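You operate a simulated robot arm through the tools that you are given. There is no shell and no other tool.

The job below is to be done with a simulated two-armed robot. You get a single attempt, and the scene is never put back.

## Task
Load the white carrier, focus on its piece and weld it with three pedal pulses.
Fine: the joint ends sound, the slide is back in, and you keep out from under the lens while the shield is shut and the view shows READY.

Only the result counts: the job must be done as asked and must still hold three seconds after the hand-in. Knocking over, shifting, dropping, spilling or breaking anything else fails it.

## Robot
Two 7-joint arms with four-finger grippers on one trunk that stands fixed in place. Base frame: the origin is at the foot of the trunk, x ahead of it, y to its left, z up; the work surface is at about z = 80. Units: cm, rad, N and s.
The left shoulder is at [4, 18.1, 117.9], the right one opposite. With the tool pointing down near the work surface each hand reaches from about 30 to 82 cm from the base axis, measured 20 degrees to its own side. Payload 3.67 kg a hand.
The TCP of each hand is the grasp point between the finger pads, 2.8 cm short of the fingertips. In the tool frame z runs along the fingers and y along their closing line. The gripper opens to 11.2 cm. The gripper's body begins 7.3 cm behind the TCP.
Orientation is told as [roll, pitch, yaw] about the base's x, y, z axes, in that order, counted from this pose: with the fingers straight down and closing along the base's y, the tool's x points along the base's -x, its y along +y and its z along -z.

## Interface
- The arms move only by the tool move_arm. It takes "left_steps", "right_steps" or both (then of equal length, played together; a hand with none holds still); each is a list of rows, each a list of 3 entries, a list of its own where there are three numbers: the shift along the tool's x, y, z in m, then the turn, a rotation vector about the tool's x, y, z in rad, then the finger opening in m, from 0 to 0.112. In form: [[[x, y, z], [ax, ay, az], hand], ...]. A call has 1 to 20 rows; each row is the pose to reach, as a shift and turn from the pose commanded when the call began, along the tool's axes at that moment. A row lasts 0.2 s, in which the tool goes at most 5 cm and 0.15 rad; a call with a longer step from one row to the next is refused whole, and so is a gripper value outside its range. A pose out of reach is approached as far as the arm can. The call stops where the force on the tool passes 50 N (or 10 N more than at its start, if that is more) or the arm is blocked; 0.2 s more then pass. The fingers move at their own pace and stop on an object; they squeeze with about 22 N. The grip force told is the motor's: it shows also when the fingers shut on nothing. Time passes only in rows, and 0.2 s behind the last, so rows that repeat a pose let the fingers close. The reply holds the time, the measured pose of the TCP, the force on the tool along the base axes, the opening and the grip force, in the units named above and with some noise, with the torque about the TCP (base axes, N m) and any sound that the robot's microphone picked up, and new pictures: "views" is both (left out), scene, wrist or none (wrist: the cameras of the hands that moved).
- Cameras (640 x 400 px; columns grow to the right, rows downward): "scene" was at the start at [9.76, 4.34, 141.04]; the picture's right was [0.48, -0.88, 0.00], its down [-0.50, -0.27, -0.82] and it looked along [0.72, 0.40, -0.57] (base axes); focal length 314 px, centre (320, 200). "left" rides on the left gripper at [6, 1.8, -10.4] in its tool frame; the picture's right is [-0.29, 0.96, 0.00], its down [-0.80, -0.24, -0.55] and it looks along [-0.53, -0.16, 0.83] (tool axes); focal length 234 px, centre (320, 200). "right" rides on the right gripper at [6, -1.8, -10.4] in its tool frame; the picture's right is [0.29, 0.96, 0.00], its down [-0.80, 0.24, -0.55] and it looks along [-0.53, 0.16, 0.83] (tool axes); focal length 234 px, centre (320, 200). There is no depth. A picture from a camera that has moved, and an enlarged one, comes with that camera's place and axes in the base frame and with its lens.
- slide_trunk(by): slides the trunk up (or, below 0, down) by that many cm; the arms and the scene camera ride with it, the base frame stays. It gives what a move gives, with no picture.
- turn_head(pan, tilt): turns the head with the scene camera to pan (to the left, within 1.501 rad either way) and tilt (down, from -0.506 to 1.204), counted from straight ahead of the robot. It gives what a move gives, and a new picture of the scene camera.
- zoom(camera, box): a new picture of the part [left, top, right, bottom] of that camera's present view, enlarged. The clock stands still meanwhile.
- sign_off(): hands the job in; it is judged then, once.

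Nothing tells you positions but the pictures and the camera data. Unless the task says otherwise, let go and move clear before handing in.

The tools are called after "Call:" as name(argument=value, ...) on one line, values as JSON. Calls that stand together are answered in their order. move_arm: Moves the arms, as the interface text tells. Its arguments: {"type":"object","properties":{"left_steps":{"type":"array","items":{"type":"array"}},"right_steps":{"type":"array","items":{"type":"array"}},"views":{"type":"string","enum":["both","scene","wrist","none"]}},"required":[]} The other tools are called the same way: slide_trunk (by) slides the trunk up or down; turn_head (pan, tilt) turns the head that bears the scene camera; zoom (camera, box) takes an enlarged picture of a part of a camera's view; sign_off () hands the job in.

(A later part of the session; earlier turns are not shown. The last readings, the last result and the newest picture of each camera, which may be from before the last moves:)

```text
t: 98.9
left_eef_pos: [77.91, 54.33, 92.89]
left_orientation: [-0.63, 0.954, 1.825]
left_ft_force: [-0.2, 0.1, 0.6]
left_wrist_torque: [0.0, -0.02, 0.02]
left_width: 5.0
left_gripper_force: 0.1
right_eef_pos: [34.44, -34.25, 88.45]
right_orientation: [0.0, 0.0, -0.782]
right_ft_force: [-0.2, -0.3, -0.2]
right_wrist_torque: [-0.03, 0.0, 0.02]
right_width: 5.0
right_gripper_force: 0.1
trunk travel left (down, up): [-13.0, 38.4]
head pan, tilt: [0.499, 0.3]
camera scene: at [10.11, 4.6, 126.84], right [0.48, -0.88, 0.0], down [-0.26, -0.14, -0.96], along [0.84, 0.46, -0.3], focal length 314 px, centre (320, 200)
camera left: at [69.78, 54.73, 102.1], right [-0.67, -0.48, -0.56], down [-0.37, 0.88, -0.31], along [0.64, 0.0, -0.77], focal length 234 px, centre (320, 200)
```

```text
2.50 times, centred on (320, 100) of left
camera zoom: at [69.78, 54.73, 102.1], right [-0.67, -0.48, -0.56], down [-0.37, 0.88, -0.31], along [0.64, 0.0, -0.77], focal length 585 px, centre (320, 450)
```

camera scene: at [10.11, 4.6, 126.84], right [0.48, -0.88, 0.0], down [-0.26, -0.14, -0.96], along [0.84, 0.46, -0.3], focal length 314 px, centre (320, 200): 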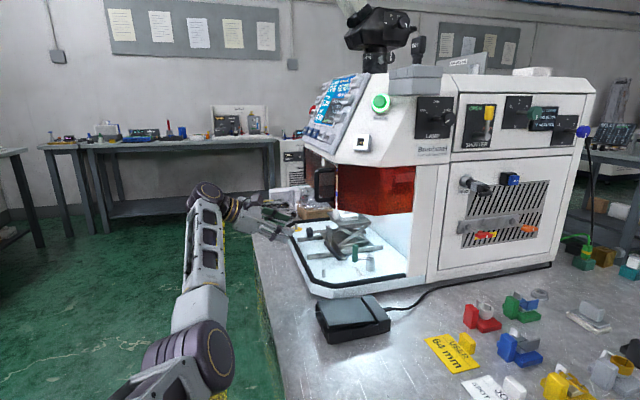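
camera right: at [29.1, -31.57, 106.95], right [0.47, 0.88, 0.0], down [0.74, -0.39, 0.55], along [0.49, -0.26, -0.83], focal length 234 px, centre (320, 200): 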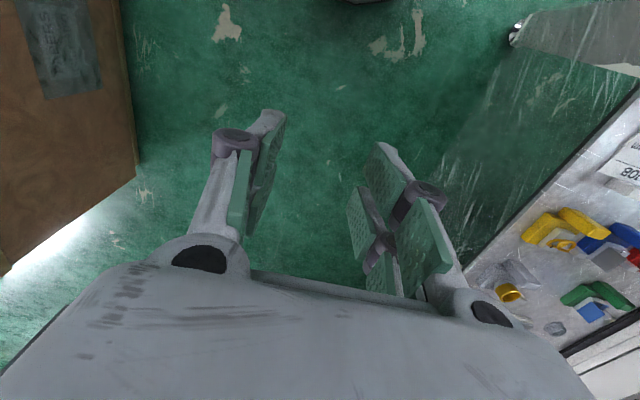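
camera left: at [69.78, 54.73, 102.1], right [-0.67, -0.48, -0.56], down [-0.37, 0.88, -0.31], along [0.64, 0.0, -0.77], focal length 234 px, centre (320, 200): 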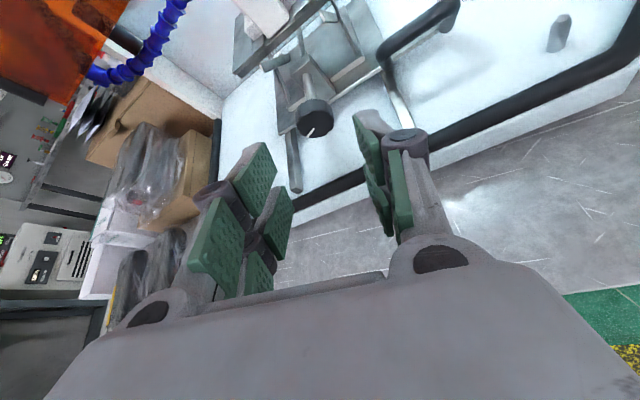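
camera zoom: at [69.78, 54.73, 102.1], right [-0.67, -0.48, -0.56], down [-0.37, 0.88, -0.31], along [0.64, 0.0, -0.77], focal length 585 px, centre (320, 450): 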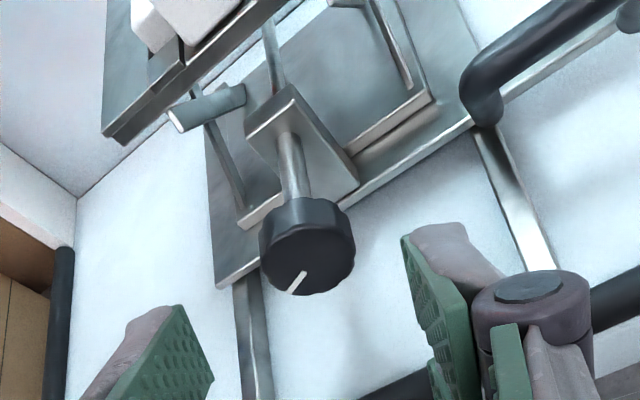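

Well aligned. Advancing 8 cm onto the knob and closing.

Call:
move_arm(left_steps=[[[0, 0, 0.03], [0, 0, 0], 0.05], [[0.0005, -0.0006, 0.06], [0, 0, 0], 0.05], [[0.001, -0.0013, 0.0794], [0, 0, 0], 0.05], [[0.001, -0.0013, 0.0794], [0, 0, 0], 0.045], [[0.001, -0.0013, 0.0794], [0, 0, 0], 0.035], [[0.001, -0.0013, 0.0794], [0, 0, 0], 0.025], [[0.001, -0.0013, 0.0794], [0, 0, 0], 0.02]])

Call:
zoom(camera="left", box=[200, 60, 440, 220])

Call:
zoom(camera="scene", box=[260, 190, 360, 260])

```text
t: 100.5
left_eef_pos: [83.85, 50.53, 89.39]
left_orientation: [-0.628, 0.954, 1.829]
left_ft_force: [1.7, 0.3, 1.0]
left_wrist_torque: [0.08, 0.08, 0.12]
left_width: 3.08
left_gripper_force: 44.7
right_eef_pos: [34.48, -34.3, 88.64]
right_orientation: [-0.001, -0.001, -0.781]
right_ft_force: [0.2, 0.4, -0.3]
right_wrist_torque: [-0.02, 0.01, -0.01]
right_width: 5.0
right_gripper_force: 0.0
trunk travel left (down, up): [-13.0, 38.4]
head pan, tilt: [0.499, 0.3]
camera scene: at [10.22, 4.55, 126.83], right [0.48, -0.88, 0.0], down [-0.26, -0.14, -0.96], along [0.84, 0.46, -0.3], focal length 314 px, centre (320, 200)
camera left: at [75.75, 50.84, 98.61], right [-0.68, -0.48, -0.56], down [-0.37, 0.88, -0.31], along [0.64, 0.0, -0.77], focal length 234 px, centre (320, 200)
```

scene: 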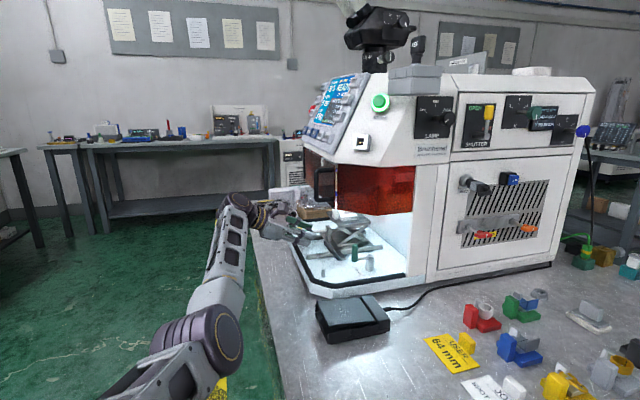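
left: 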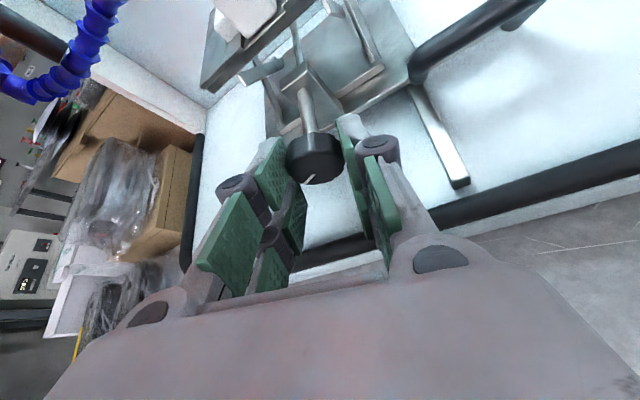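

```text
2.50 times, centred on (320, 140) of left
camera zoom: at [75.75, 50.84, 98.61], right [-0.68, -0.48, -0.56], down [-0.37, 0.88, -0.31], along [0.64, 0.0, -0.77], focal length 585 px, centre (320, 350)
```

zoom: 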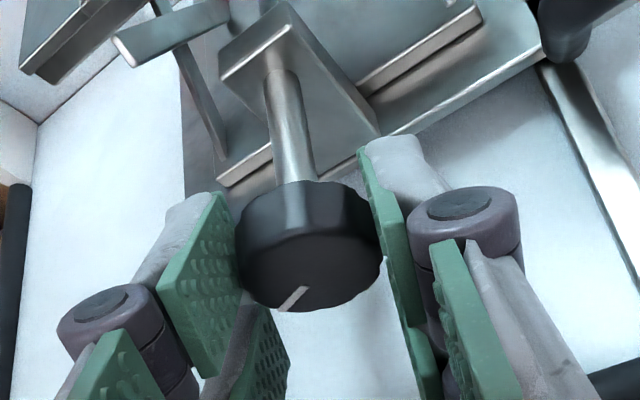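

```text
5.71 times, centred on (310, 225) of scene
camera zoom: at [10.22, 4.55, 126.83], right [0.48, -0.88, 0.0], down [-0.26, -0.14, -0.96], along [0.84, 0.46, -0.3], focal length 1796 px, centre (377, 57)
```

zoom: 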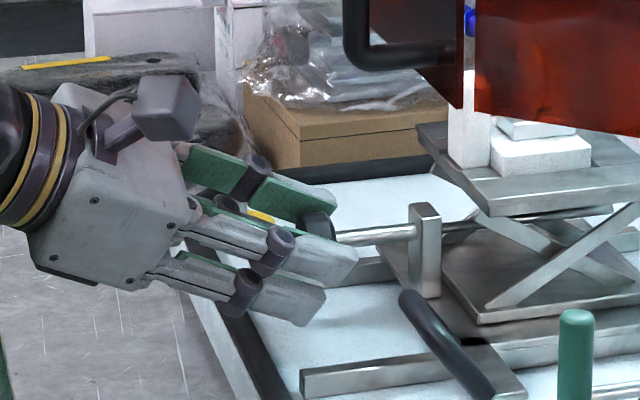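

Firm, balanced grip (3.1 cm, almost no side force). Now a clockwise turn of about 35° around the knob's axis, then read the view.

Call:
move_arm(left_steps=[[[0, 0, 0], [0.06, 0, 0.104], 0.02], [[0, 0, 0], [0.12, 0, 0.208], 0.02], [[0, 0, 0], [0.18, 0, 0.312], 0.02], [[0, 0, 0], [0.24, 0, 0.416], 0.02], [[0, 0, 0], [0.3, 0, 0.52], 0.02]])

Call:
zoom(camera="scene", box=[315, 75, 375, 130])

Call:
zoom(camera="left", box=[200, 60, 440, 220])

```text
t: 101.7
left_eef_pos: [83.8, 50.42, 89.55]
left_orientation: [-1.228, 0.532, 1.408]
left_ft_force: [-8.1, -5.6, -6.6]
left_wrist_torque: [-0.29, -0.18, -0.8]
left_width: 3.1
left_gripper_force: 44.7
right_eef_pos: [34.42, -34.26, 88.54]
right_orientation: [0.0, 0.001, -0.784]
right_ft_force: [0.4, -0.5, 0.0]
right_wrist_torque: [-0.01, -0.03, 0.01]
right_width: 5.01
right_gripper_force: 0.1
trunk travel left (down, up): [-13.0, 38.4]
head pan, tilt: [0.499, 0.3]
camera scene: at [10.17, 4.52, 126.83], right [0.48, -0.88, 0.0], down [-0.26, -0.14, -0.96], along [0.84, 0.46, -0.3], focal length 314 px, centre (320, 200)
camera left: at [72.74, 47.79, 94.05], right [-0.35, -0.15, -0.92], down [-0.29, 0.96, -0.05], along [0.89, 0.25, -0.38], focal length 234 px, centre (320, 200)
```

scene: 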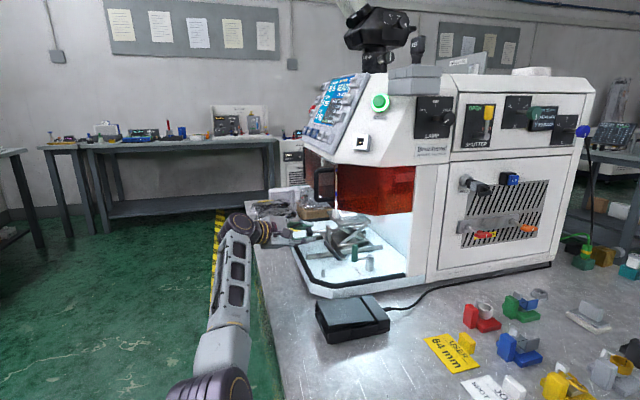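
left: 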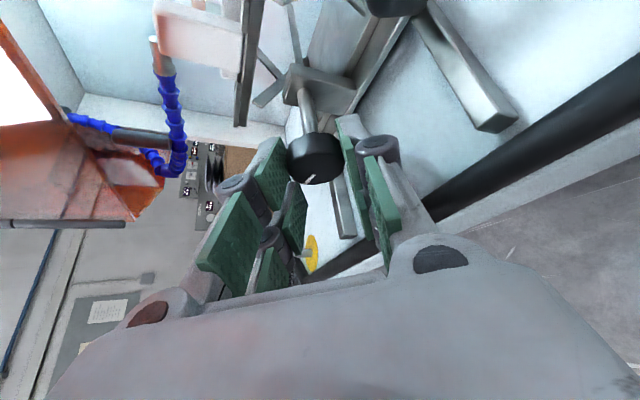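

```text
7.27 times, centred on (345, 102) of scene
camera zoom: at [10.17, 4.52, 126.83], right [0.48, -0.88, 0.0], down [-0.26, -0.14, -0.96], along [0.84, 0.46, -0.3], focal length 2286 px, centre (138, 909)
```

zoom: 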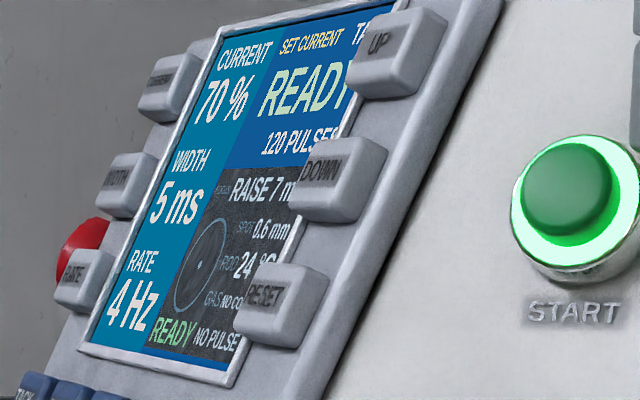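

```text
2.50 times, centred on (320, 140) of left
camera zoom: at [72.74, 47.79, 94.05], right [-0.35, -0.15, -0.92], down [-0.29, 0.96, -0.05], along [0.89, 0.25, -0.38], focal length 585 px, centre (320, 350)
```

zoom: 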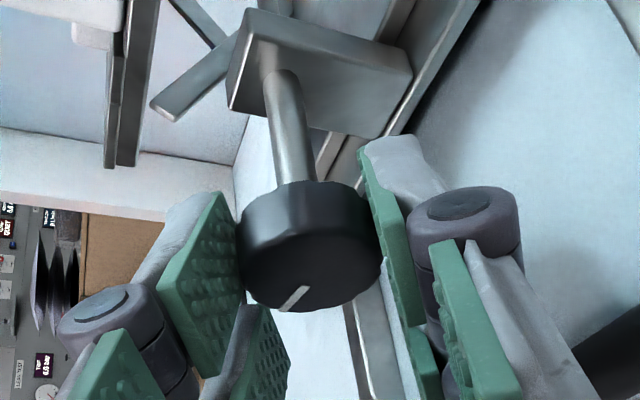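

Clockwise raises: 9 → 7 mm after 35°. I'll open slightly, swing back 40°, re-grip and turn again.

Call:
move_arm(left_steps=[[[0, 0, 0], [0, 0, 0], 0.035], [[0, 0, 0], [0, 0, 0], 0.045], [[0, 0, 0], [-0.07, 0, -0.1212], 0.045], [[0, 0, 0], [-0.14, 0, -0.2425], 0.045], [[0, 0, 0], [-0.21, 0, -0.3637], 0.045], [[0, 0, 0], [-0.28, 0, -0.485], 0.045], [[0, 0, 0], [-0.35, 0, -0.606], 0.045], [[0, 0, 0], [-0.35, 0, -0.606], 0.045]], views="wrist")

Call:
zoom(camera="scene", box=[315, 75, 375, 130])

Call:
zoom(camera="left", box=[200, 60, 440, 220])

```text
t: 103.5
left_eef_pos: [83.83, 50.61, 89.49]
left_orientation: [-0.465, 1.0, 1.961]
left_ft_force: [-0.5, -0.2, 0.3]
left_wrist_torque: [0.0, 0.0, 0.03]
left_width: 4.51
left_gripper_force: 0.1
right_eef_pos: [34.42, -34.29, 88.55]
right_orientation: [0.0, -0.001, -0.78]
right_ft_force: [-0.4, -0.3, 0.2]
right_wrist_torque: [0.01, 0.0, 0.02]
right_width: 5.0
right_gripper_force: 0.0
trunk travel left (down, up): [-13.0, 38.4]
head pan, tilt: [0.499, 0.3]
camera left: at [76.4, 51.61, 99.08], right [-0.71, -0.52, -0.47], down [-0.39, 0.85, -0.34], along [0.58, -0.06, -0.81], focal length 234 px, centre (320, 200)
```

left: 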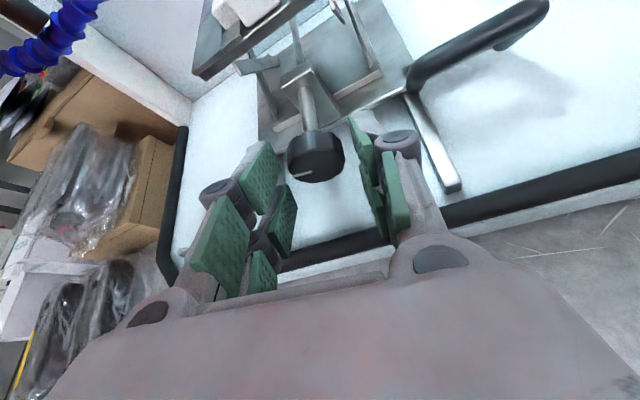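

```text
7.27 times, centred on (345, 102) of scene
camera zoom: at [10.22, 4.54, 126.83], right [0.48, -0.88, 0.0], down [-0.26, -0.14, -0.96], along [0.84, 0.46, -0.3], focal length 2286 px, centre (138, 909)
```

zoom: 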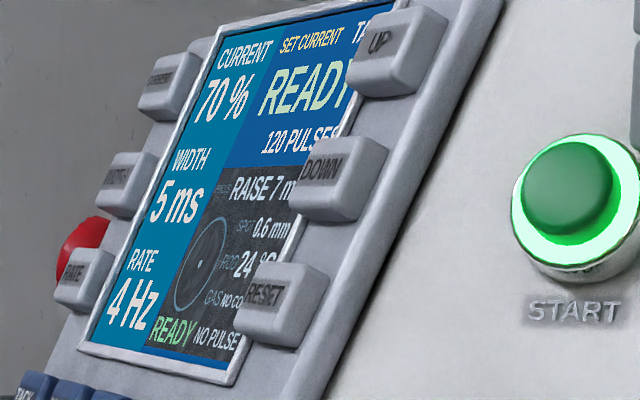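

```text
2.50 times, centred on (320, 140) of left
camera zoom: at [76.4, 51.61, 99.08], right [-0.71, -0.52, -0.47], down [-0.39, 0.85, -0.34], along [0.58, -0.06, -0.81], focal length 585 px, centre (320, 350)
```

zoom: 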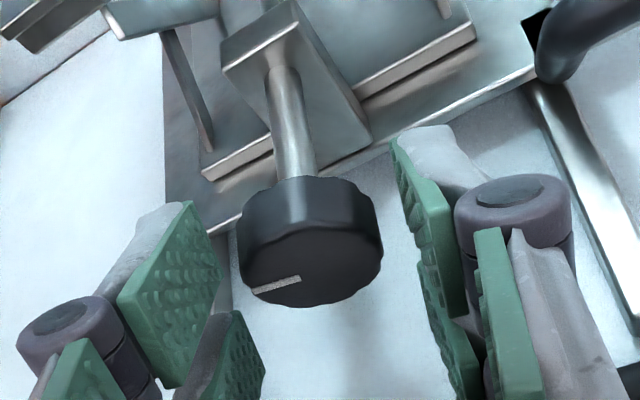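

Reading holds at 7 mm after release. Re-grip and turn another ~48°.

Call:
move_arm(left_steps=[[[0, 0, 0], [0, 0, 0], 0.035], [[0, 0, 0], [0, 0, 0], 0.02], [[0, 0, 0], [0, 0, 0], 0.02], [[0, 0, 0], [0.07, 0, 0.1212], 0.02], [[0, 0, 0], [0.14, 0, 0.2425], 0.02], [[0, 0, 0], [0.21, 0, 0.3637], 0.02], [[0, 0, 0], [0.28, 0, 0.485], 0.02], [[0, 0, 0], [0.35, 0, 0.606], 0.02], [[0, 0, 0], [0.42, 0, 0.727], 0.02]], views="wrist")

Call:
zoom(camera="scene", box=[315, 75, 375, 130])

```text
t: 105.5
left_eef_pos: [83.78, 50.44, 89.48]
left_orientation: [-1.314, 0.415, 1.368]
left_ft_force: [-8.8, -3.2, -4.1]
left_wrist_torque: [-0.25, -0.13, -0.62]
left_width: 3.1
left_gripper_force: 44.8
right_eef_pos: [34.34, -34.31, 88.48]
right_orientation: [-0.001, -0.002, -0.781]
right_ft_force: [-0.8, 0.8, 0.3]
right_wrist_torque: [-0.06, 0.03, 0.02]
right_width: 4.98
right_gripper_force: 0.1
trunk travel left (down, up): [-13.0, 38.4]
head pan, tilt: [0.499, 0.3]
camera left: at [72.32, 47.43, 92.65], right [-0.26, -0.06, -0.96], down [-0.29, 0.96, 0.02], along [0.92, 0.28, -0.27], focal length 234 px, centre (320, 200)
```

left: 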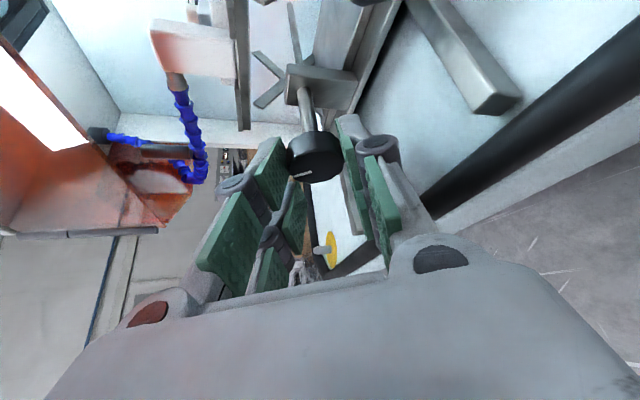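

```text
7.27 times, centred on (345, 102) of scene
camera zoom: at [10.15, 4.55, 126.83], right [0.48, -0.88, 0.0], down [-0.26, -0.14, -0.96], along [0.84, 0.46, -0.3], focal length 2286 px, centre (138, 909)
```

zoom: 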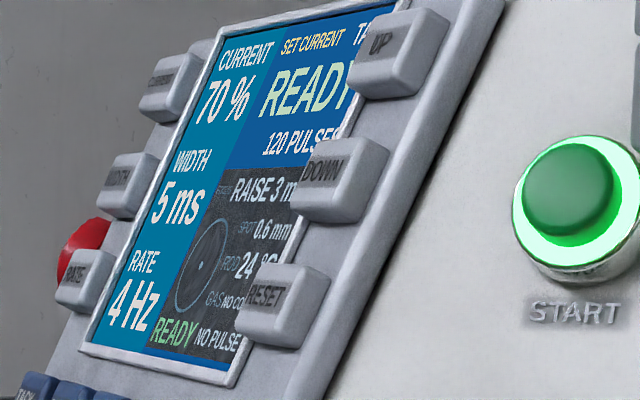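

Down to 3 mm. Open, swing back, and do the next, smaller turn.

Call:
move_arm(left_steps=[[[0, 0, 0], [0, 0, 0], 0.035], [[0, 0, 0], [0, 0, 0], 0.045], [[0, 0, 0], [-0.07, 0, -0.1212], 0.045], [[0, 0, 0], [-0.14, 0, -0.2425], 0.045], [[0, 0, 0], [-0.21, 0, -0.3637], 0.045], [[0, 0, 0], [-0.28, 0, -0.485], 0.045], [[0, 0, 0], [-0.35, 0, -0.606], 0.045], [[0, 0, 0], [-0.42, 0, -0.727], 0.045], [[0, 0, 0], [-0.42, 0, -0.727], 0.035], [[0, 0, 0], [-0.42, 0, -0.727], 0.02], [[0, 0, 0], [-0.42, 0, -0.727], 0.02], [[0, 0, 0], [-0.36, 0, -0.623], 0.02], [[0, 0, 0], [-0.3, 0, -0.519], 0.02], [[0, 0, 0], [-0.24, 0, -0.4155], 0.02], [[0, 0, 0], [-0.17, 0, -0.294], 0.02]], views="wrist")

Call:
zoom(camera="scene", box=[315, 75, 375, 130])

```text
t: 108.7
left_eef_pos: [83.92, 50.47, 89.46]
left_orientation: [-1.079, 0.688, 1.492]
left_ft_force: [-11.8, -3.3, -6.5]
left_wrist_torque: [-0.59, -0.43, -0.67]
left_width: 3.11
left_gripper_force: 45.0
right_eef_pos: [34.45, -34.34, 88.5]
right_orientation: [0.0, 0.0, -0.781]
right_ft_force: [0.2, 0.1, 0.7]
right_wrist_torque: [-0.03, -0.03, -0.02]
right_width: 5.0
right_gripper_force: 0.0
trunk travel left (down, up): [-13.0, 38.4]
head pan, tilt: [0.499, 0.3]
camera left: at [73.49, 48.61, 95.83], right [-0.48, -0.28, -0.83], down [-0.3, 0.94, -0.14], along [0.83, 0.18, -0.53], focal length 234 px, centre (320, 200)
```

left: 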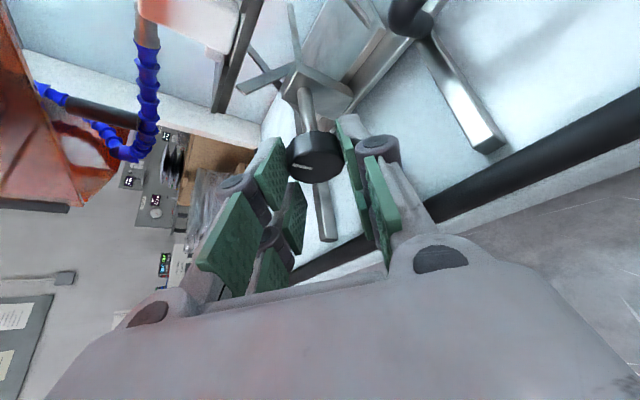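

```text
7.27 times, centred on (345, 102) of scene
camera zoom: at [10.12, 4.57, 126.83], right [0.48, -0.88, 0.0], down [-0.26, -0.14, -0.96], along [0.84, 0.46, -0.3], focal length 2286 px, centre (138, 909)
```

zoom: 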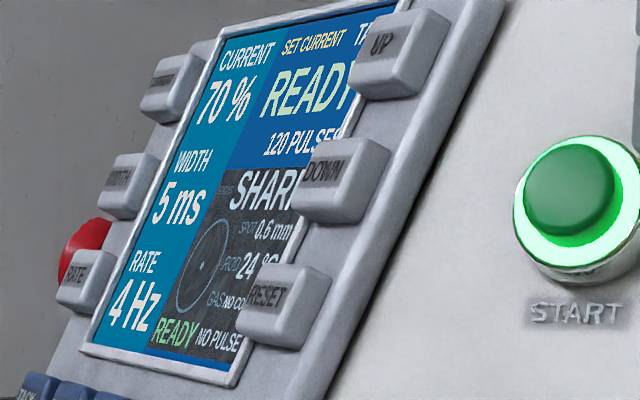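

The view reads SHARP. I'll add a small 6° more to sit nearer the middle of the sharp range and check it stays.

Call:
move_arm(left_steps=[[[0, 0, 0], [0.025, 0, 0.0433], 0.02], [[0, 0, 0], [0.05, 0, 0.0866], 0.02], [[0, 0, 0], [0.05, 0, 0.0866], 0.02]], views="none")

Call:
zoom(camera="scene", box=[315, 75, 375, 130])

```text
t: 109.5
left_eef_pos: [83.93, 50.45, 89.52]
left_orientation: [-1.155, 0.61, 1.445]
left_ft_force: [-13.5, -7.9, -10.2]
left_wrist_torque: [-0.15, -0.17, -0.79]
left_width: 3.09
left_gripper_force: 44.8
right_eef_pos: [34.43, -34.37, 88.59]
right_orientation: [0.001, -0.001, -0.782]
right_ft_force: [-1.1, -0.6, 0.7]
right_wrist_torque: [0.01, 0.0, -0.01]
right_width: 4.99
right_gripper_force: 0.0
trunk travel left (down, up): [-13.0, 38.4]
head pan, tilt: [0.499, 0.3]
```

```text
7.27 times, centred on (345, 102) of scene
camera zoom: at [10.18, 4.53, 126.83], right [0.48, -0.88, 0.0], down [-0.26, -0.14, -0.96], along [0.84, 0.46, -0.3], focal length 2286 px, centre (138, 909)
```

zoom: 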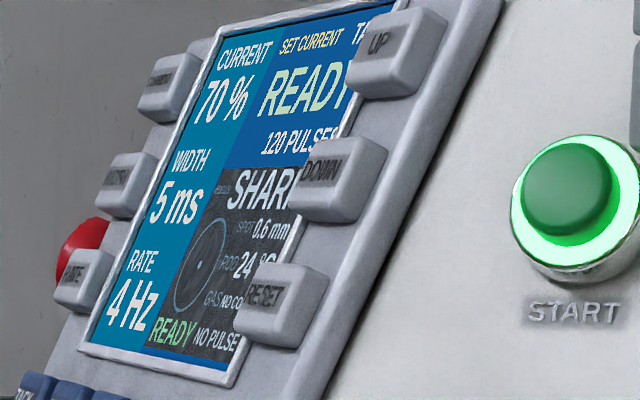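

Still SHARP. Opening and retreating from the knob.

Call:
move_arm(left_steps=[[[0, 0, 0], [0, 0, 0], 0.035], [[0, 0, 0], [0, 0, 0], 0.05], [[0, 0, 0], [0, 0, 0], 0.05], [[0, 0, -0.03], [0, 0, 0], 0.05], [[0, 0, -0.07], [0, 0, 0], 0.05], [[0, 0, -0.11], [0, 0, 0], 0.05], [[0, 0, -0.14], [0, 0, 0], 0.05]])

Call:
zoom(camera="scene", box=[315, 75, 375, 130])

Call:
zoom(camera="scene", box=[290, 170, 400, 260])

```text
t: 111.1
left_eef_pos: [71.56, 55.4, 94.15]
left_orientation: [-1.155, 0.613, 1.445]
left_ft_force: [0.1, 0.6, 0.4]
left_wrist_torque: [0.03, -0.02, -0.01]
left_width: 4.99
left_gripper_force: 0.2
right_eef_pos: [34.53, -34.43, 88.44]
right_orientation: [0.0, -0.001, -0.781]
right_ft_force: [0.3, 0.0, 0.1]
right_wrist_torque: [-0.01, -0.03, 0.02]
right_width: 5.0
right_gripper_force: 0.0
trunk travel left (down, up): [-13.0, 38.4]
head pan, tilt: [0.499, 0.3]
camera scene: at [10.16, 4.57, 126.83], right [0.48, -0.88, 0.0], down [-0.26, -0.14, -0.96], along [0.84, 0.46, -0.3], focal length 314 px, centre (320, 200)
camera left: at [60.86, 53.04, 99.65], right [-0.42, -0.22, -0.88], down [-0.29, 0.95, -0.1], along [0.86, 0.22, -0.46], focal length 234 px, centre (320, 200)
```

scene: 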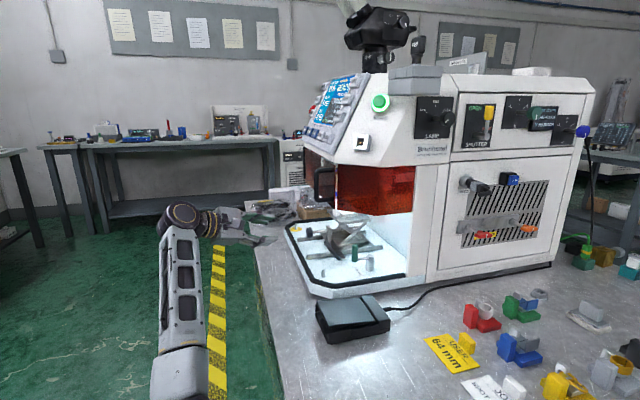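
left: 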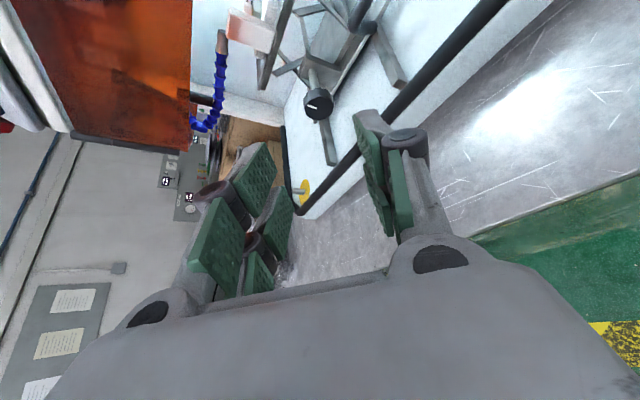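

```text
7.27 times, centred on (345, 102) of scene
camera zoom: at [10.16, 4.57, 126.83], right [0.48, -0.88, 0.0], down [-0.26, -0.14, -0.96], along [0.84, 0.46, -0.3], focal length 2286 px, centre (138, 909)
```

zoom: 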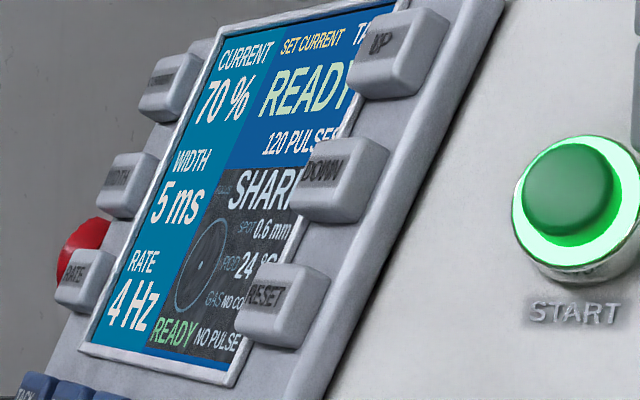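

```text
4.44 times, centred on (345, 215) of scene
camera zoom: at [10.16, 4.57, 126.83], right [0.48, -0.88, 0.0], down [-0.26, -0.14, -0.96], along [0.84, 0.46, -0.3], focal length 1397 px, centre (209, 133)
```

zoom: 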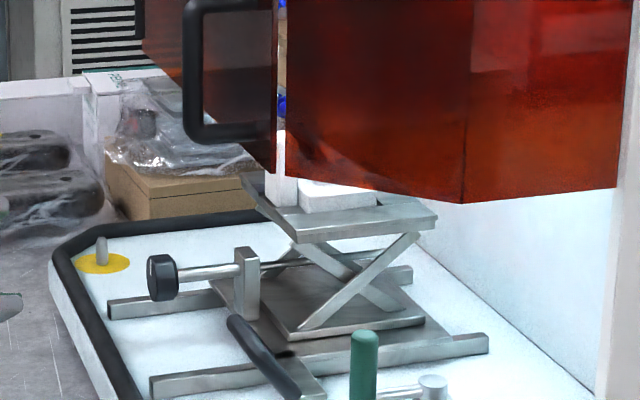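

The focus stays SHARP with the hand clear. Next I'll use the left hand for the pedal, far from the lens: first unwinding the hand and moving it away from the machine front.

Call:
move_arm(left_steps=[[[0.029, 0.0046, -0.0198], [-0.0707, 0, -0.1223], 0.04], [[0.058, 0.0092, -0.0397], [-0.1413, 0, -0.2447], 0.03], [[0.0875, 0.0138, -0.0595], [-0.212, 0, -0.367], 0.02], [[0.1167, 0.0184, -0.0793], [-0.2827, 0, -0.4893], 0.01], [[0.1458, 0.023, -0.0992], [-0.3533, 0, -0.6117], 0.0], [[0.175, 0.0276, -0.119], [-0.424, 0, -0.734], 0.0]])

Call:
zoom(camera="scene", box=[300, 270, 410, 350])

```text
t: 112.5
left_eef_pos: [58.13, 43.61, 105.97]
left_orientation: [0.006, 1.05, 2.363]
left_ft_force: [-0.6, 0.3, 0.2]
left_wrist_torque: [0.01, -0.03, -0.03]
left_width: 0.0
left_gripper_force: 21.6
right_eef_pos: [34.53, -34.44, 88.41]
right_orientation: [-0.002, -0.002, -0.782]
right_ft_force: [-0.6, 1.0, 0.2]
right_wrist_torque: [0.04, -0.04, -0.02]
right_width: 5.01
right_gripper_force: 0.0
trunk travel left (down, up): [-13.0, 38.4]
head pan, tilt: [0.499, 0.3]
camera scene: at [10.18, 4.49, 126.83], right [0.48, -0.88, 0.0], down [-0.26, -0.14, -0.96], along [0.84, 0.46, -0.3], focal length 314 px, centre (320, 200)
camera left: at [52.41, 46.47, 116.38], right [-0.78, -0.58, -0.25], down [-0.45, 0.79, -0.41], along [0.43, -0.21, -0.88], focal length 234 px, centre (320, 200)
```

scene: 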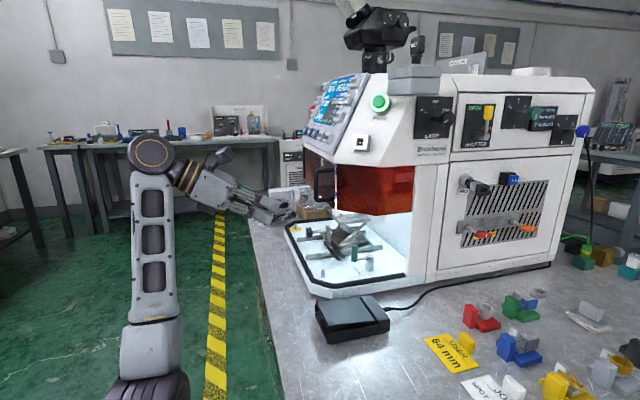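
left: 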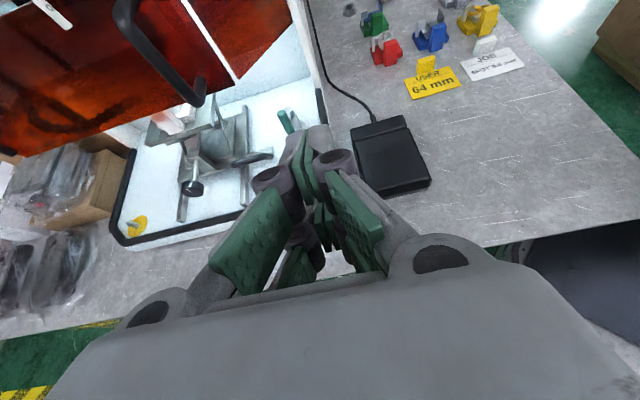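

```text
5.00 times, centred on (355, 310) of scene
camera zoom: at [10.18, 4.49, 126.83], right [0.48, -0.88, 0.0], down [-0.26, -0.14, -0.96], along [0.84, 0.46, -0.3], focal length 1571 px, centre (145, -350)
```

zoom: 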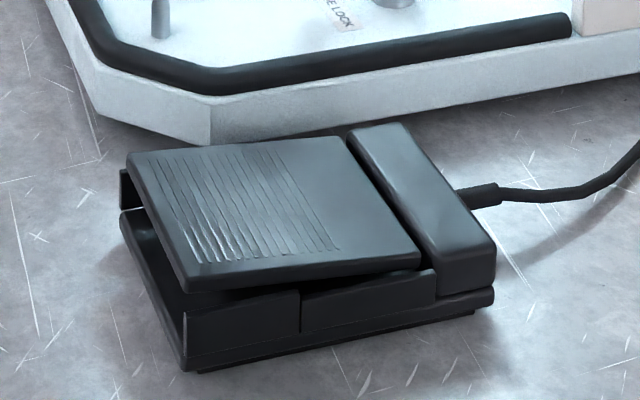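

Before firing I want to read the whole panel from the front. I'll raise the trunk 20 cm (hand is in free air) and bring the left wrist camera in front of the display.

Call:
slide_trunk(by=20)

Call:
move_arm(left_steps=[[[0, 0, -0.02], [0, 0.1, 0], 0.0], [[0, -0.03, -0.04], [0, 0.2, 0], 0.0], [[0.01, -0.07, -0.06], [0, 0.3, 0], 0.0], [[0.02, -0.11, -0.07], [0, 0.4, 0], 0.0], [[0.03, -0.15, -0.08], [0, 0.5, 0], 0.0], [[0.04, -0.17, -0.08], [0, 0.6, 0], 0.0], [[0.05, -0.18, -0.08], [0, 0.69, 0], 0.0]])

```text
t: 114.7
left_eef_pos: [58.2, 43.68, 126.0]
left_orientation: [0.002, 1.049, 2.363]
left_ft_force: [0.0, 0.1, 0.5]
left_wrist_torque: [0.02, 0.01, -0.01]
left_width: 0.0
left_gripper_force: 22.1
right_eef_pos: [34.4, -34.37, 108.44]
right_orientation: [-0.002, 0.0, -0.782]
right_ft_force: [0.0, 0.4, 0.2]
right_wrist_torque: [-0.02, 0.01, 0.01]
right_width: 5.0
right_gripper_force: 0.0
trunk travel left (down, up): [-33.0, 18.4]
head pan, tilt: [0.499, 0.3]
```

```text
t: 116.3
left_eef_pos: [67.53, 59.6, 134.28]
left_orientation: [3.137, 1.401, -0.783]
left_ft_force: [0.1, 0.6, 0.1]
left_wrist_torque: [-0.01, 0.01, -0.02]
left_width: 0.0
left_gripper_force: 22.4
right_eef_pos: [34.54, -34.44, 108.53]
right_orientation: [-0.001, 0.002, -0.783]
right_ft_force: [0.0, 0.2, -0.7]
right_wrist_torque: [0.01, 0.01, -0.02]
right_width: 5.01
right_gripper_force: 0.1
trunk travel left (down, up): [-33.0, 18.4]
head pan, tilt: [0.499, 0.3]
camera scene: at [10.26, 4.54, 146.77], right [0.48, -0.88, 0.0], down [-0.26, -0.14, -0.96], along [0.84, 0.46, -0.3], focal length 314 px, centre (320, 200)
camera left: at [58.16, 66.11, 138.44], right [-0.64, -0.71, -0.28], down [-0.12, 0.46, -0.88], along [0.76, -0.53, -0.38], focal length 234 px, centre (320, 200)
```

scene: 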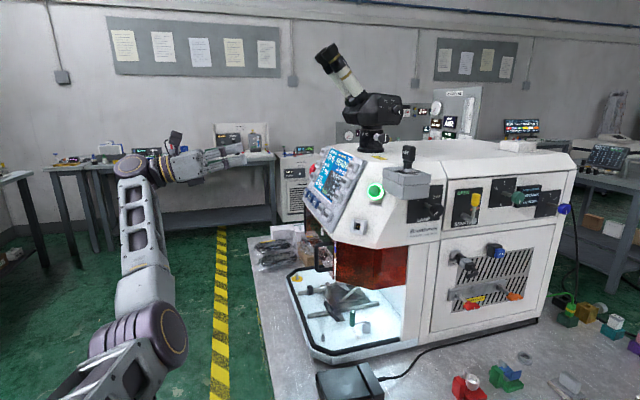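
left: 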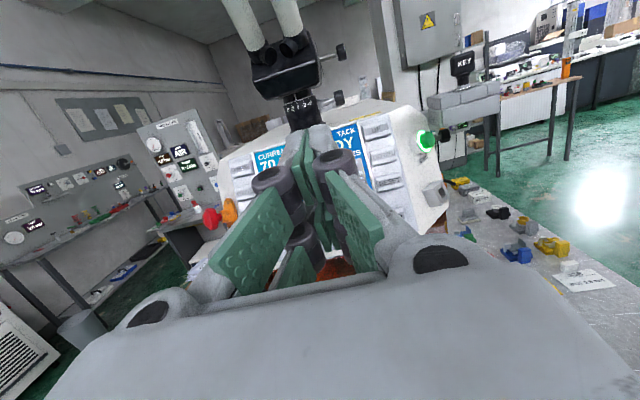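

The closed fingers block the panel; opening them should clear the view.

Call:
move_arm(left_steps=[[[0, 0, -0.03], [0, -0.1, 0], 0.06], [[0, 0, -0.05], [0, -0.2, 0], 0.112], [[0, 0, -0.05], [0, -0.2, 0], 0.112], [[0, 0, -0.05], [0, -0.2, 0], 0.112]], views="wrist")

Call:
zoom(camera="left", box=[230, 60, 430, 185])

```text
t: 117.3
left_eef_pos: [64.09, 63.09, 133.35]
left_orientation: [0.035, 1.539, 2.391]
left_ft_force: [-0.4, 0.1, -0.4]
left_wrist_torque: [-0.02, -0.01, -0.04]
left_width: 11.15
left_gripper_force: 0.1
right_eef_pos: [34.47, -34.38, 108.45]
right_orientation: [-0.001, 0.0, -0.782]
right_ft_force: [-0.1, -0.1, -0.2]
right_wrist_torque: [-0.01, -0.04, -0.01]
right_width: 5.0
right_gripper_force: 0.1
trunk travel left (down, up): [-33.0, 18.4]
head pan, tilt: [0.499, 0.3]
camera left: at [55.44, 68.91, 139.7], right [-0.68, -0.67, -0.29], down [-0.24, 0.58, -0.78], along [0.69, -0.46, -0.56], focal length 234 px, centre (320, 200)
```

left: 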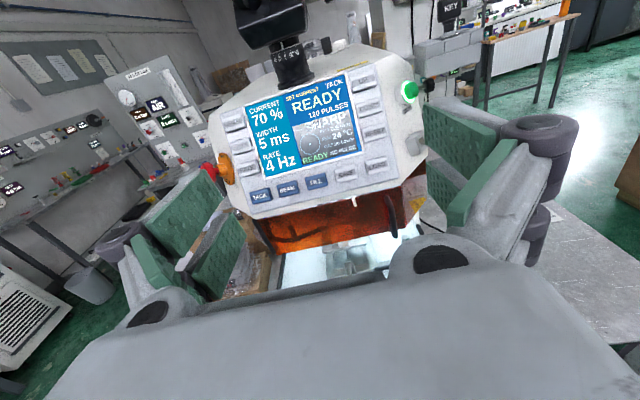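

```text
3.20 times, centred on (330, 122) of left
camera zoom: at [55.44, 68.91, 139.7], right [-0.68, -0.67, -0.29], down [-0.24, 0.58, -0.78], along [0.69, -0.46, -0.56], focal length 749 px, centre (288, 448)
```

zoom: 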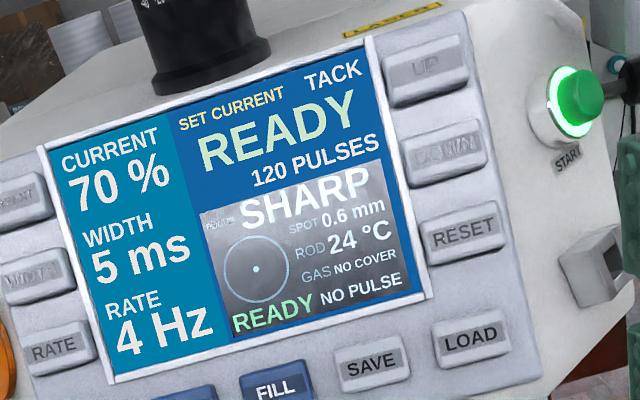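

Now the panel is clear. A closer zoom of the view area.

Call:
zoom(camera="left", box=[290, 105, 370, 165])

Call:
zoom(camera="left", box=[100, 50, 240, 160])

Call:
zoom(camera="left", box=[250, 190, 430, 290])

```text
6.67 times, centred on (330, 135) of left
camera zoom: at [55.44, 68.91, 139.7], right [-0.68, -0.67, -0.29], down [-0.24, 0.58, -0.78], along [0.69, -0.46, -0.56], focal length 1561 px, centre (253, 633)
```

zoom: 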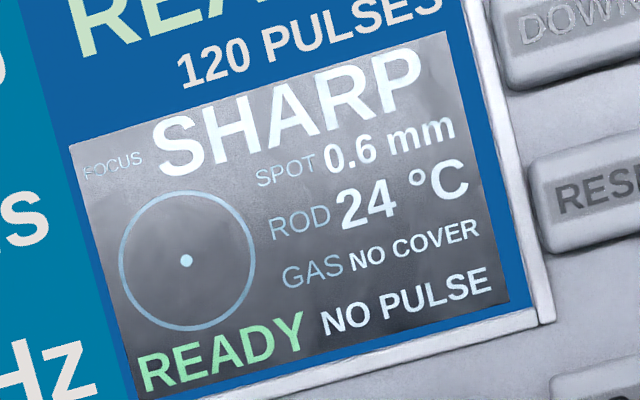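

```text
3.64 times, centred on (170, 105) of left
camera zoom: at [55.44, 68.91, 139.7], right [-0.68, -0.67, -0.29], down [-0.24, 0.58, -0.78], along [0.69, -0.46, -0.56], focal length 852 px, centre (866, 546)
```

zoom: 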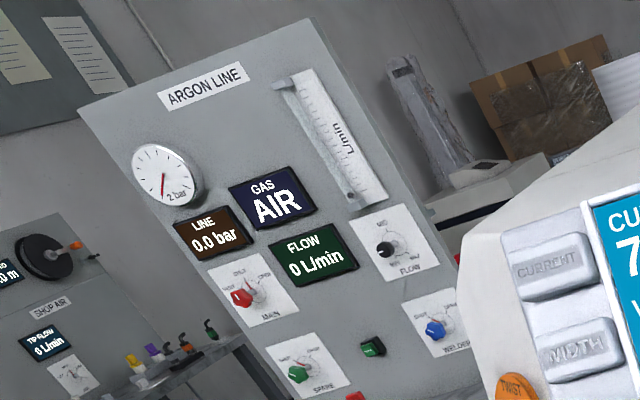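

```text
3.56 times, centred on (340, 240) of left
camera zoom: at [55.44, 68.91, 139.7], right [-0.68, -0.67, -0.29], down [-0.24, 0.58, -0.78], along [0.69, -0.46, -0.56], focal length 833 px, centre (249, 58)
```

zoom: 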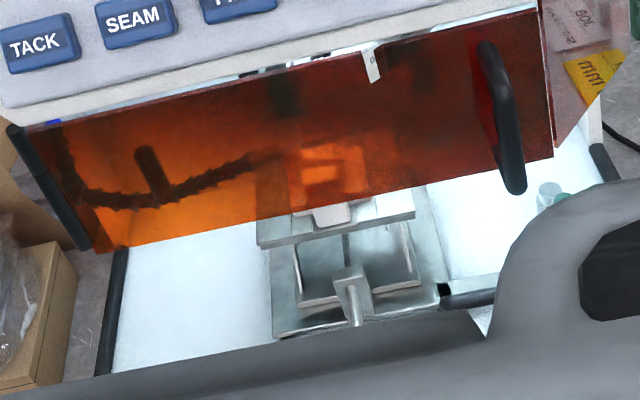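

All is as wanted: SHARP, READY, NO PULSE; the argon board is on the far wall and not part of this. I'll keep the left camera on the panel (well clear of the lens) and bring the right hand, fingers closed, toward the pedal.

Call:
move_arm(right_steps=[[[0.02, 0.039, 0.0], [-0.0347, -0.0379, -0.1101], 0.03], [[0.04, 0.078, 0.0], [-0.0693, -0.0758, -0.2202], 0.0], [[0.06, 0.117, 0.0], [-0.104, -0.1137, -0.3303], 0.0], [[0.08, 0.157, 0.0], [-0.1386, -0.1516, -0.4404], 0.0], [[0.1, 0.196, 0.005], [-0.1733, -0.1895, -0.5505], 0.0], [[0.12, 0.235, 0.01], [-0.208, -0.2274, -0.6606], 0.0], [[0.14, 0.274, 0.015], [-0.2426, -0.2654, -0.7707], 0.0], [[0.16, 0.313, 0.02], [-0.2773, -0.3033, -0.8808], 0.0], [[0.18, 0.352, 0.025], [-0.312, -0.3412, -0.9909], 0.0], [[0.199, 0.392, 0.03], [-0.3466, -0.3791, -1.101], 0.0], [[0.219, 0.431, 0.032], [-0.3813, -0.417, -1.2111], 0.0], [[0.239, 0.47, 0.034], [-0.4159, -0.4549, -1.3212], 0.0], [[0.259, 0.509, 0.035], [-0.4506, -0.4928, -1.4313], 0.0]])

Call:
turn_head(pan=0.45, tilt=0.6)

```text
t: 120.1
left_eef_pos: [64.17, 63.4, 133.34]
left_orientation: [0.076, 1.54, 2.435]
left_ft_force: [0.8, 0.2, -0.8]
left_wrist_torque: [-0.02, 0.01, 0.0]
left_width: 11.19
left_gripper_force: 0.0
right_eef_pos: [52.28, 20.23, 104.89]
right_orientation: [-0.001, -0.609, 0.701]
right_ft_force: [-0.5, 0.7, -0.3]
right_wrist_torque: [-0.02, 0.0, 0.0]
right_width: 0.03
right_gripper_force: 22.6
trunk travel left (down, up): [-33.0, 18.4]
head pan, tilt: [0.499, 0.3]
camera scene: at [10.26, 4.75, 146.76], right [0.48, -0.88, 0.0], down [-0.26, -0.14, -0.95], along [0.84, 0.46, -0.3], focal length 314 px, centre (320, 200)
camera right: at [45.17, 11.94, 110.02], right [-0.8, 0.58, -0.17], down [0.1, 0.4, 0.91], along [0.59, 0.71, -0.38], focal length 234 px, centre (320, 200)
```

scene: 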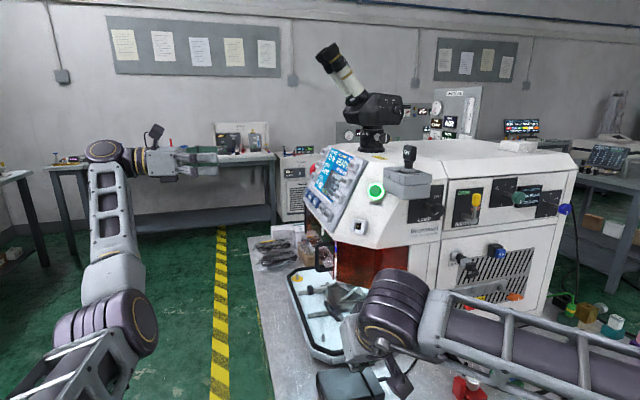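
right: 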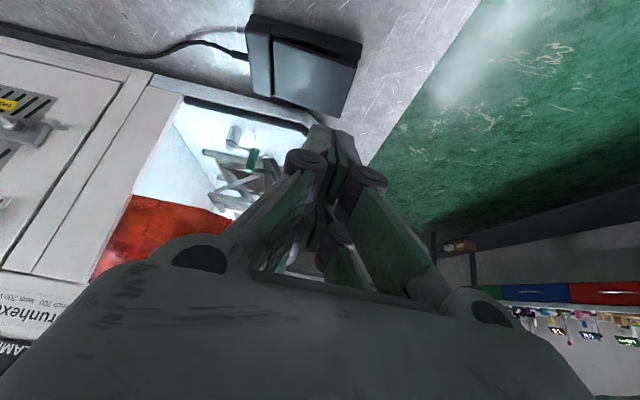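

```text
t: 120.9
left_eef_pos: [64.11, 63.01, 133.43]
left_orientation: [0.028, 1.54, 2.388]
left_ft_force: [-0.1, -0.3, -1.0]
left_wrist_torque: [0.01, -0.01, 0.04]
left_width: 11.21
left_gripper_force: 0.1
right_eef_pos: [52.21, 20.01, 104.84]
right_orientation: [0.003, -0.61, 0.699]
right_ft_force: [-0.3, 0.4, -0.3]
right_wrist_torque: [-0.01, -0.03, 0.02]
right_width: 0.0
right_gripper_force: 22.6
trunk travel left (down, up): [-33.0, 18.4]
head pan, tilt: [0.45, 0.6]
camera scene: at [9.97, 3.92, 144.04], right [0.44, -0.9, 0.0], down [-0.51, -0.25, -0.83], along [0.74, 0.36, -0.56], focal length 314 px, centre (320, 200)
```

scene: 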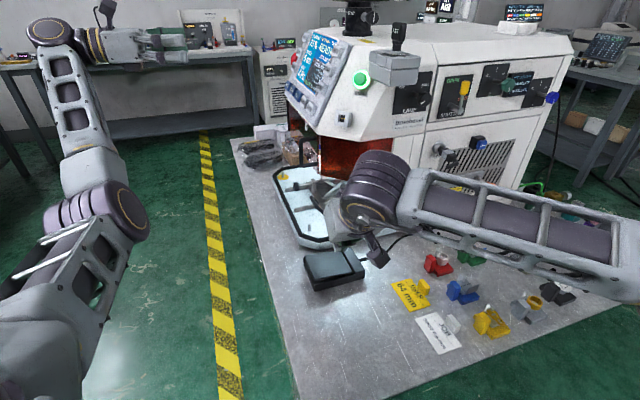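

The right hand is ready above; I'll bring its closed fingertips to ~3 cm above the pedal's ribbed end.

Call:
move_arm(right_steps=[[[-0.007, 0.004, 0.037], [0, 0, 0], 0.0], [[-0.014, 0.008, 0.074], [0, 0, 0], 0.0], [[-0.021, 0.011, 0.112], [0, 0, 0], 0.0], [[-0.028, 0.015, 0.15], [0, 0, 0], 0.0], [[-0.0341, 0.0187, 0.186], [0, 0, 0], 0.0], [[-0.0341, 0.0187, 0.186], [0, 0, 0], 0.0]])

Call:
zoom(camera="scene", box=[280, 210, 420, 310])

Call:
zoom(camera="right", box=[200, 60, 440, 220])

```text
t: 122.3
left_eef_pos: [64.24, 63.09, 133.54]
left_orientation: [0.019, 1.538, 2.38]
left_ft_force: [-0.1, -0.4, 0.6]
left_wrist_torque: [0.0, 0.0, 0.03]
left_width: 11.21
left_gripper_force: 0.0
right_eef_pos: [60.84, 30.07, 91.62]
right_orientation: [0.0, -0.608, 0.697]
right_ft_force: [0.1, -0.3, 0.5]
right_wrist_torque: [0.01, 0.0, 0.0]
right_width: 0.0
right_gripper_force: 21.9
trunk travel left (down, up): [-33.0, 18.4]
head pan, tilt: [0.45, 0.6]
camera scene: at [9.96, 3.88, 144.03], right [0.44, -0.9, 0.0], down [-0.51, -0.25, -0.83], along [0.74, 0.36, -0.56], focal length 314 px, centre (320, 200)
camera right: at [53.82, 21.78, 96.77], right [-0.8, 0.58, -0.16], down [0.1, 0.4, 0.91], along [0.59, 0.71, -0.38], focal length 234 px, centre (320, 200)
```

scene: 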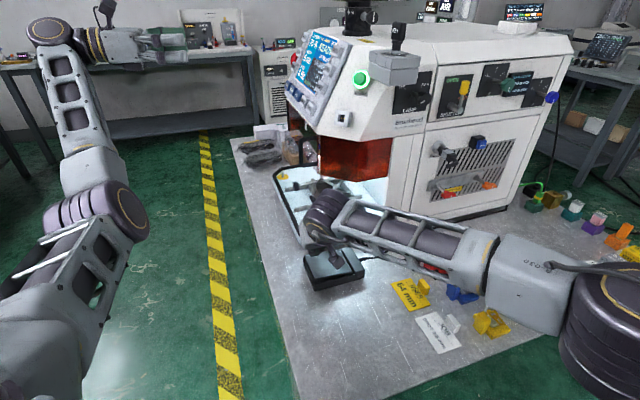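
right: 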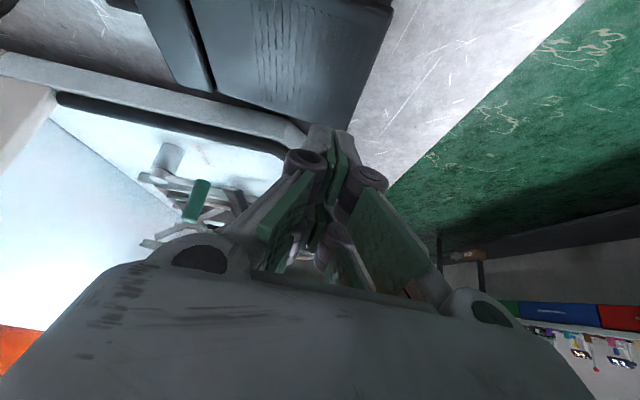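

```text
4.00 times, centred on (350, 260) of scene
camera zoom: at [9.96, 3.88, 144.03], right [0.44, -0.9, 0.0], down [-0.51, -0.25, -0.83], along [0.74, 0.36, -0.56], focal length 1257 px, centre (200, -40)
```

zoom: 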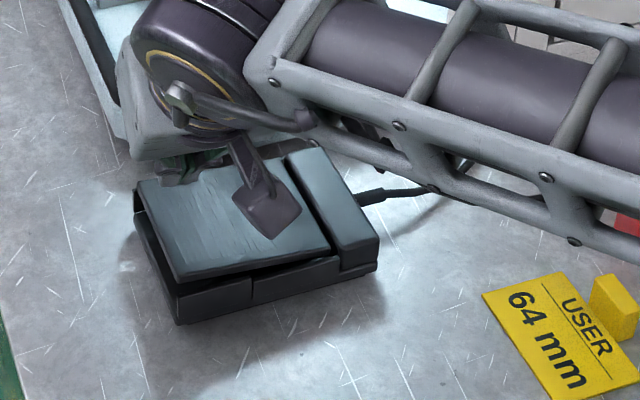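

```text
2.50 times, centred on (320, 140) of right
camera zoom: at [53.82, 21.78, 96.77], right [-0.8, 0.58, -0.16], down [0.1, 0.4, 0.91], along [0.59, 0.71, -0.38], focal length 585 px, centre (320, 350)
```

zoom: 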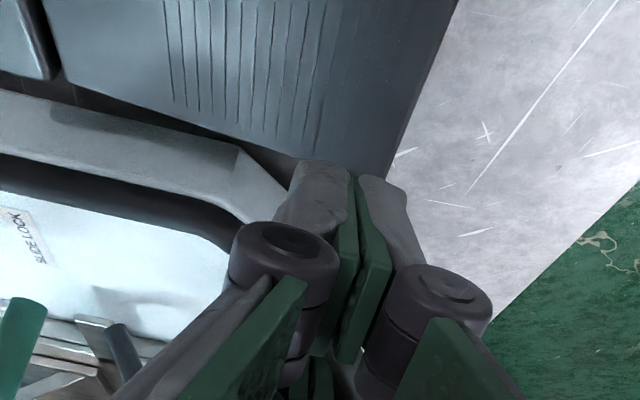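

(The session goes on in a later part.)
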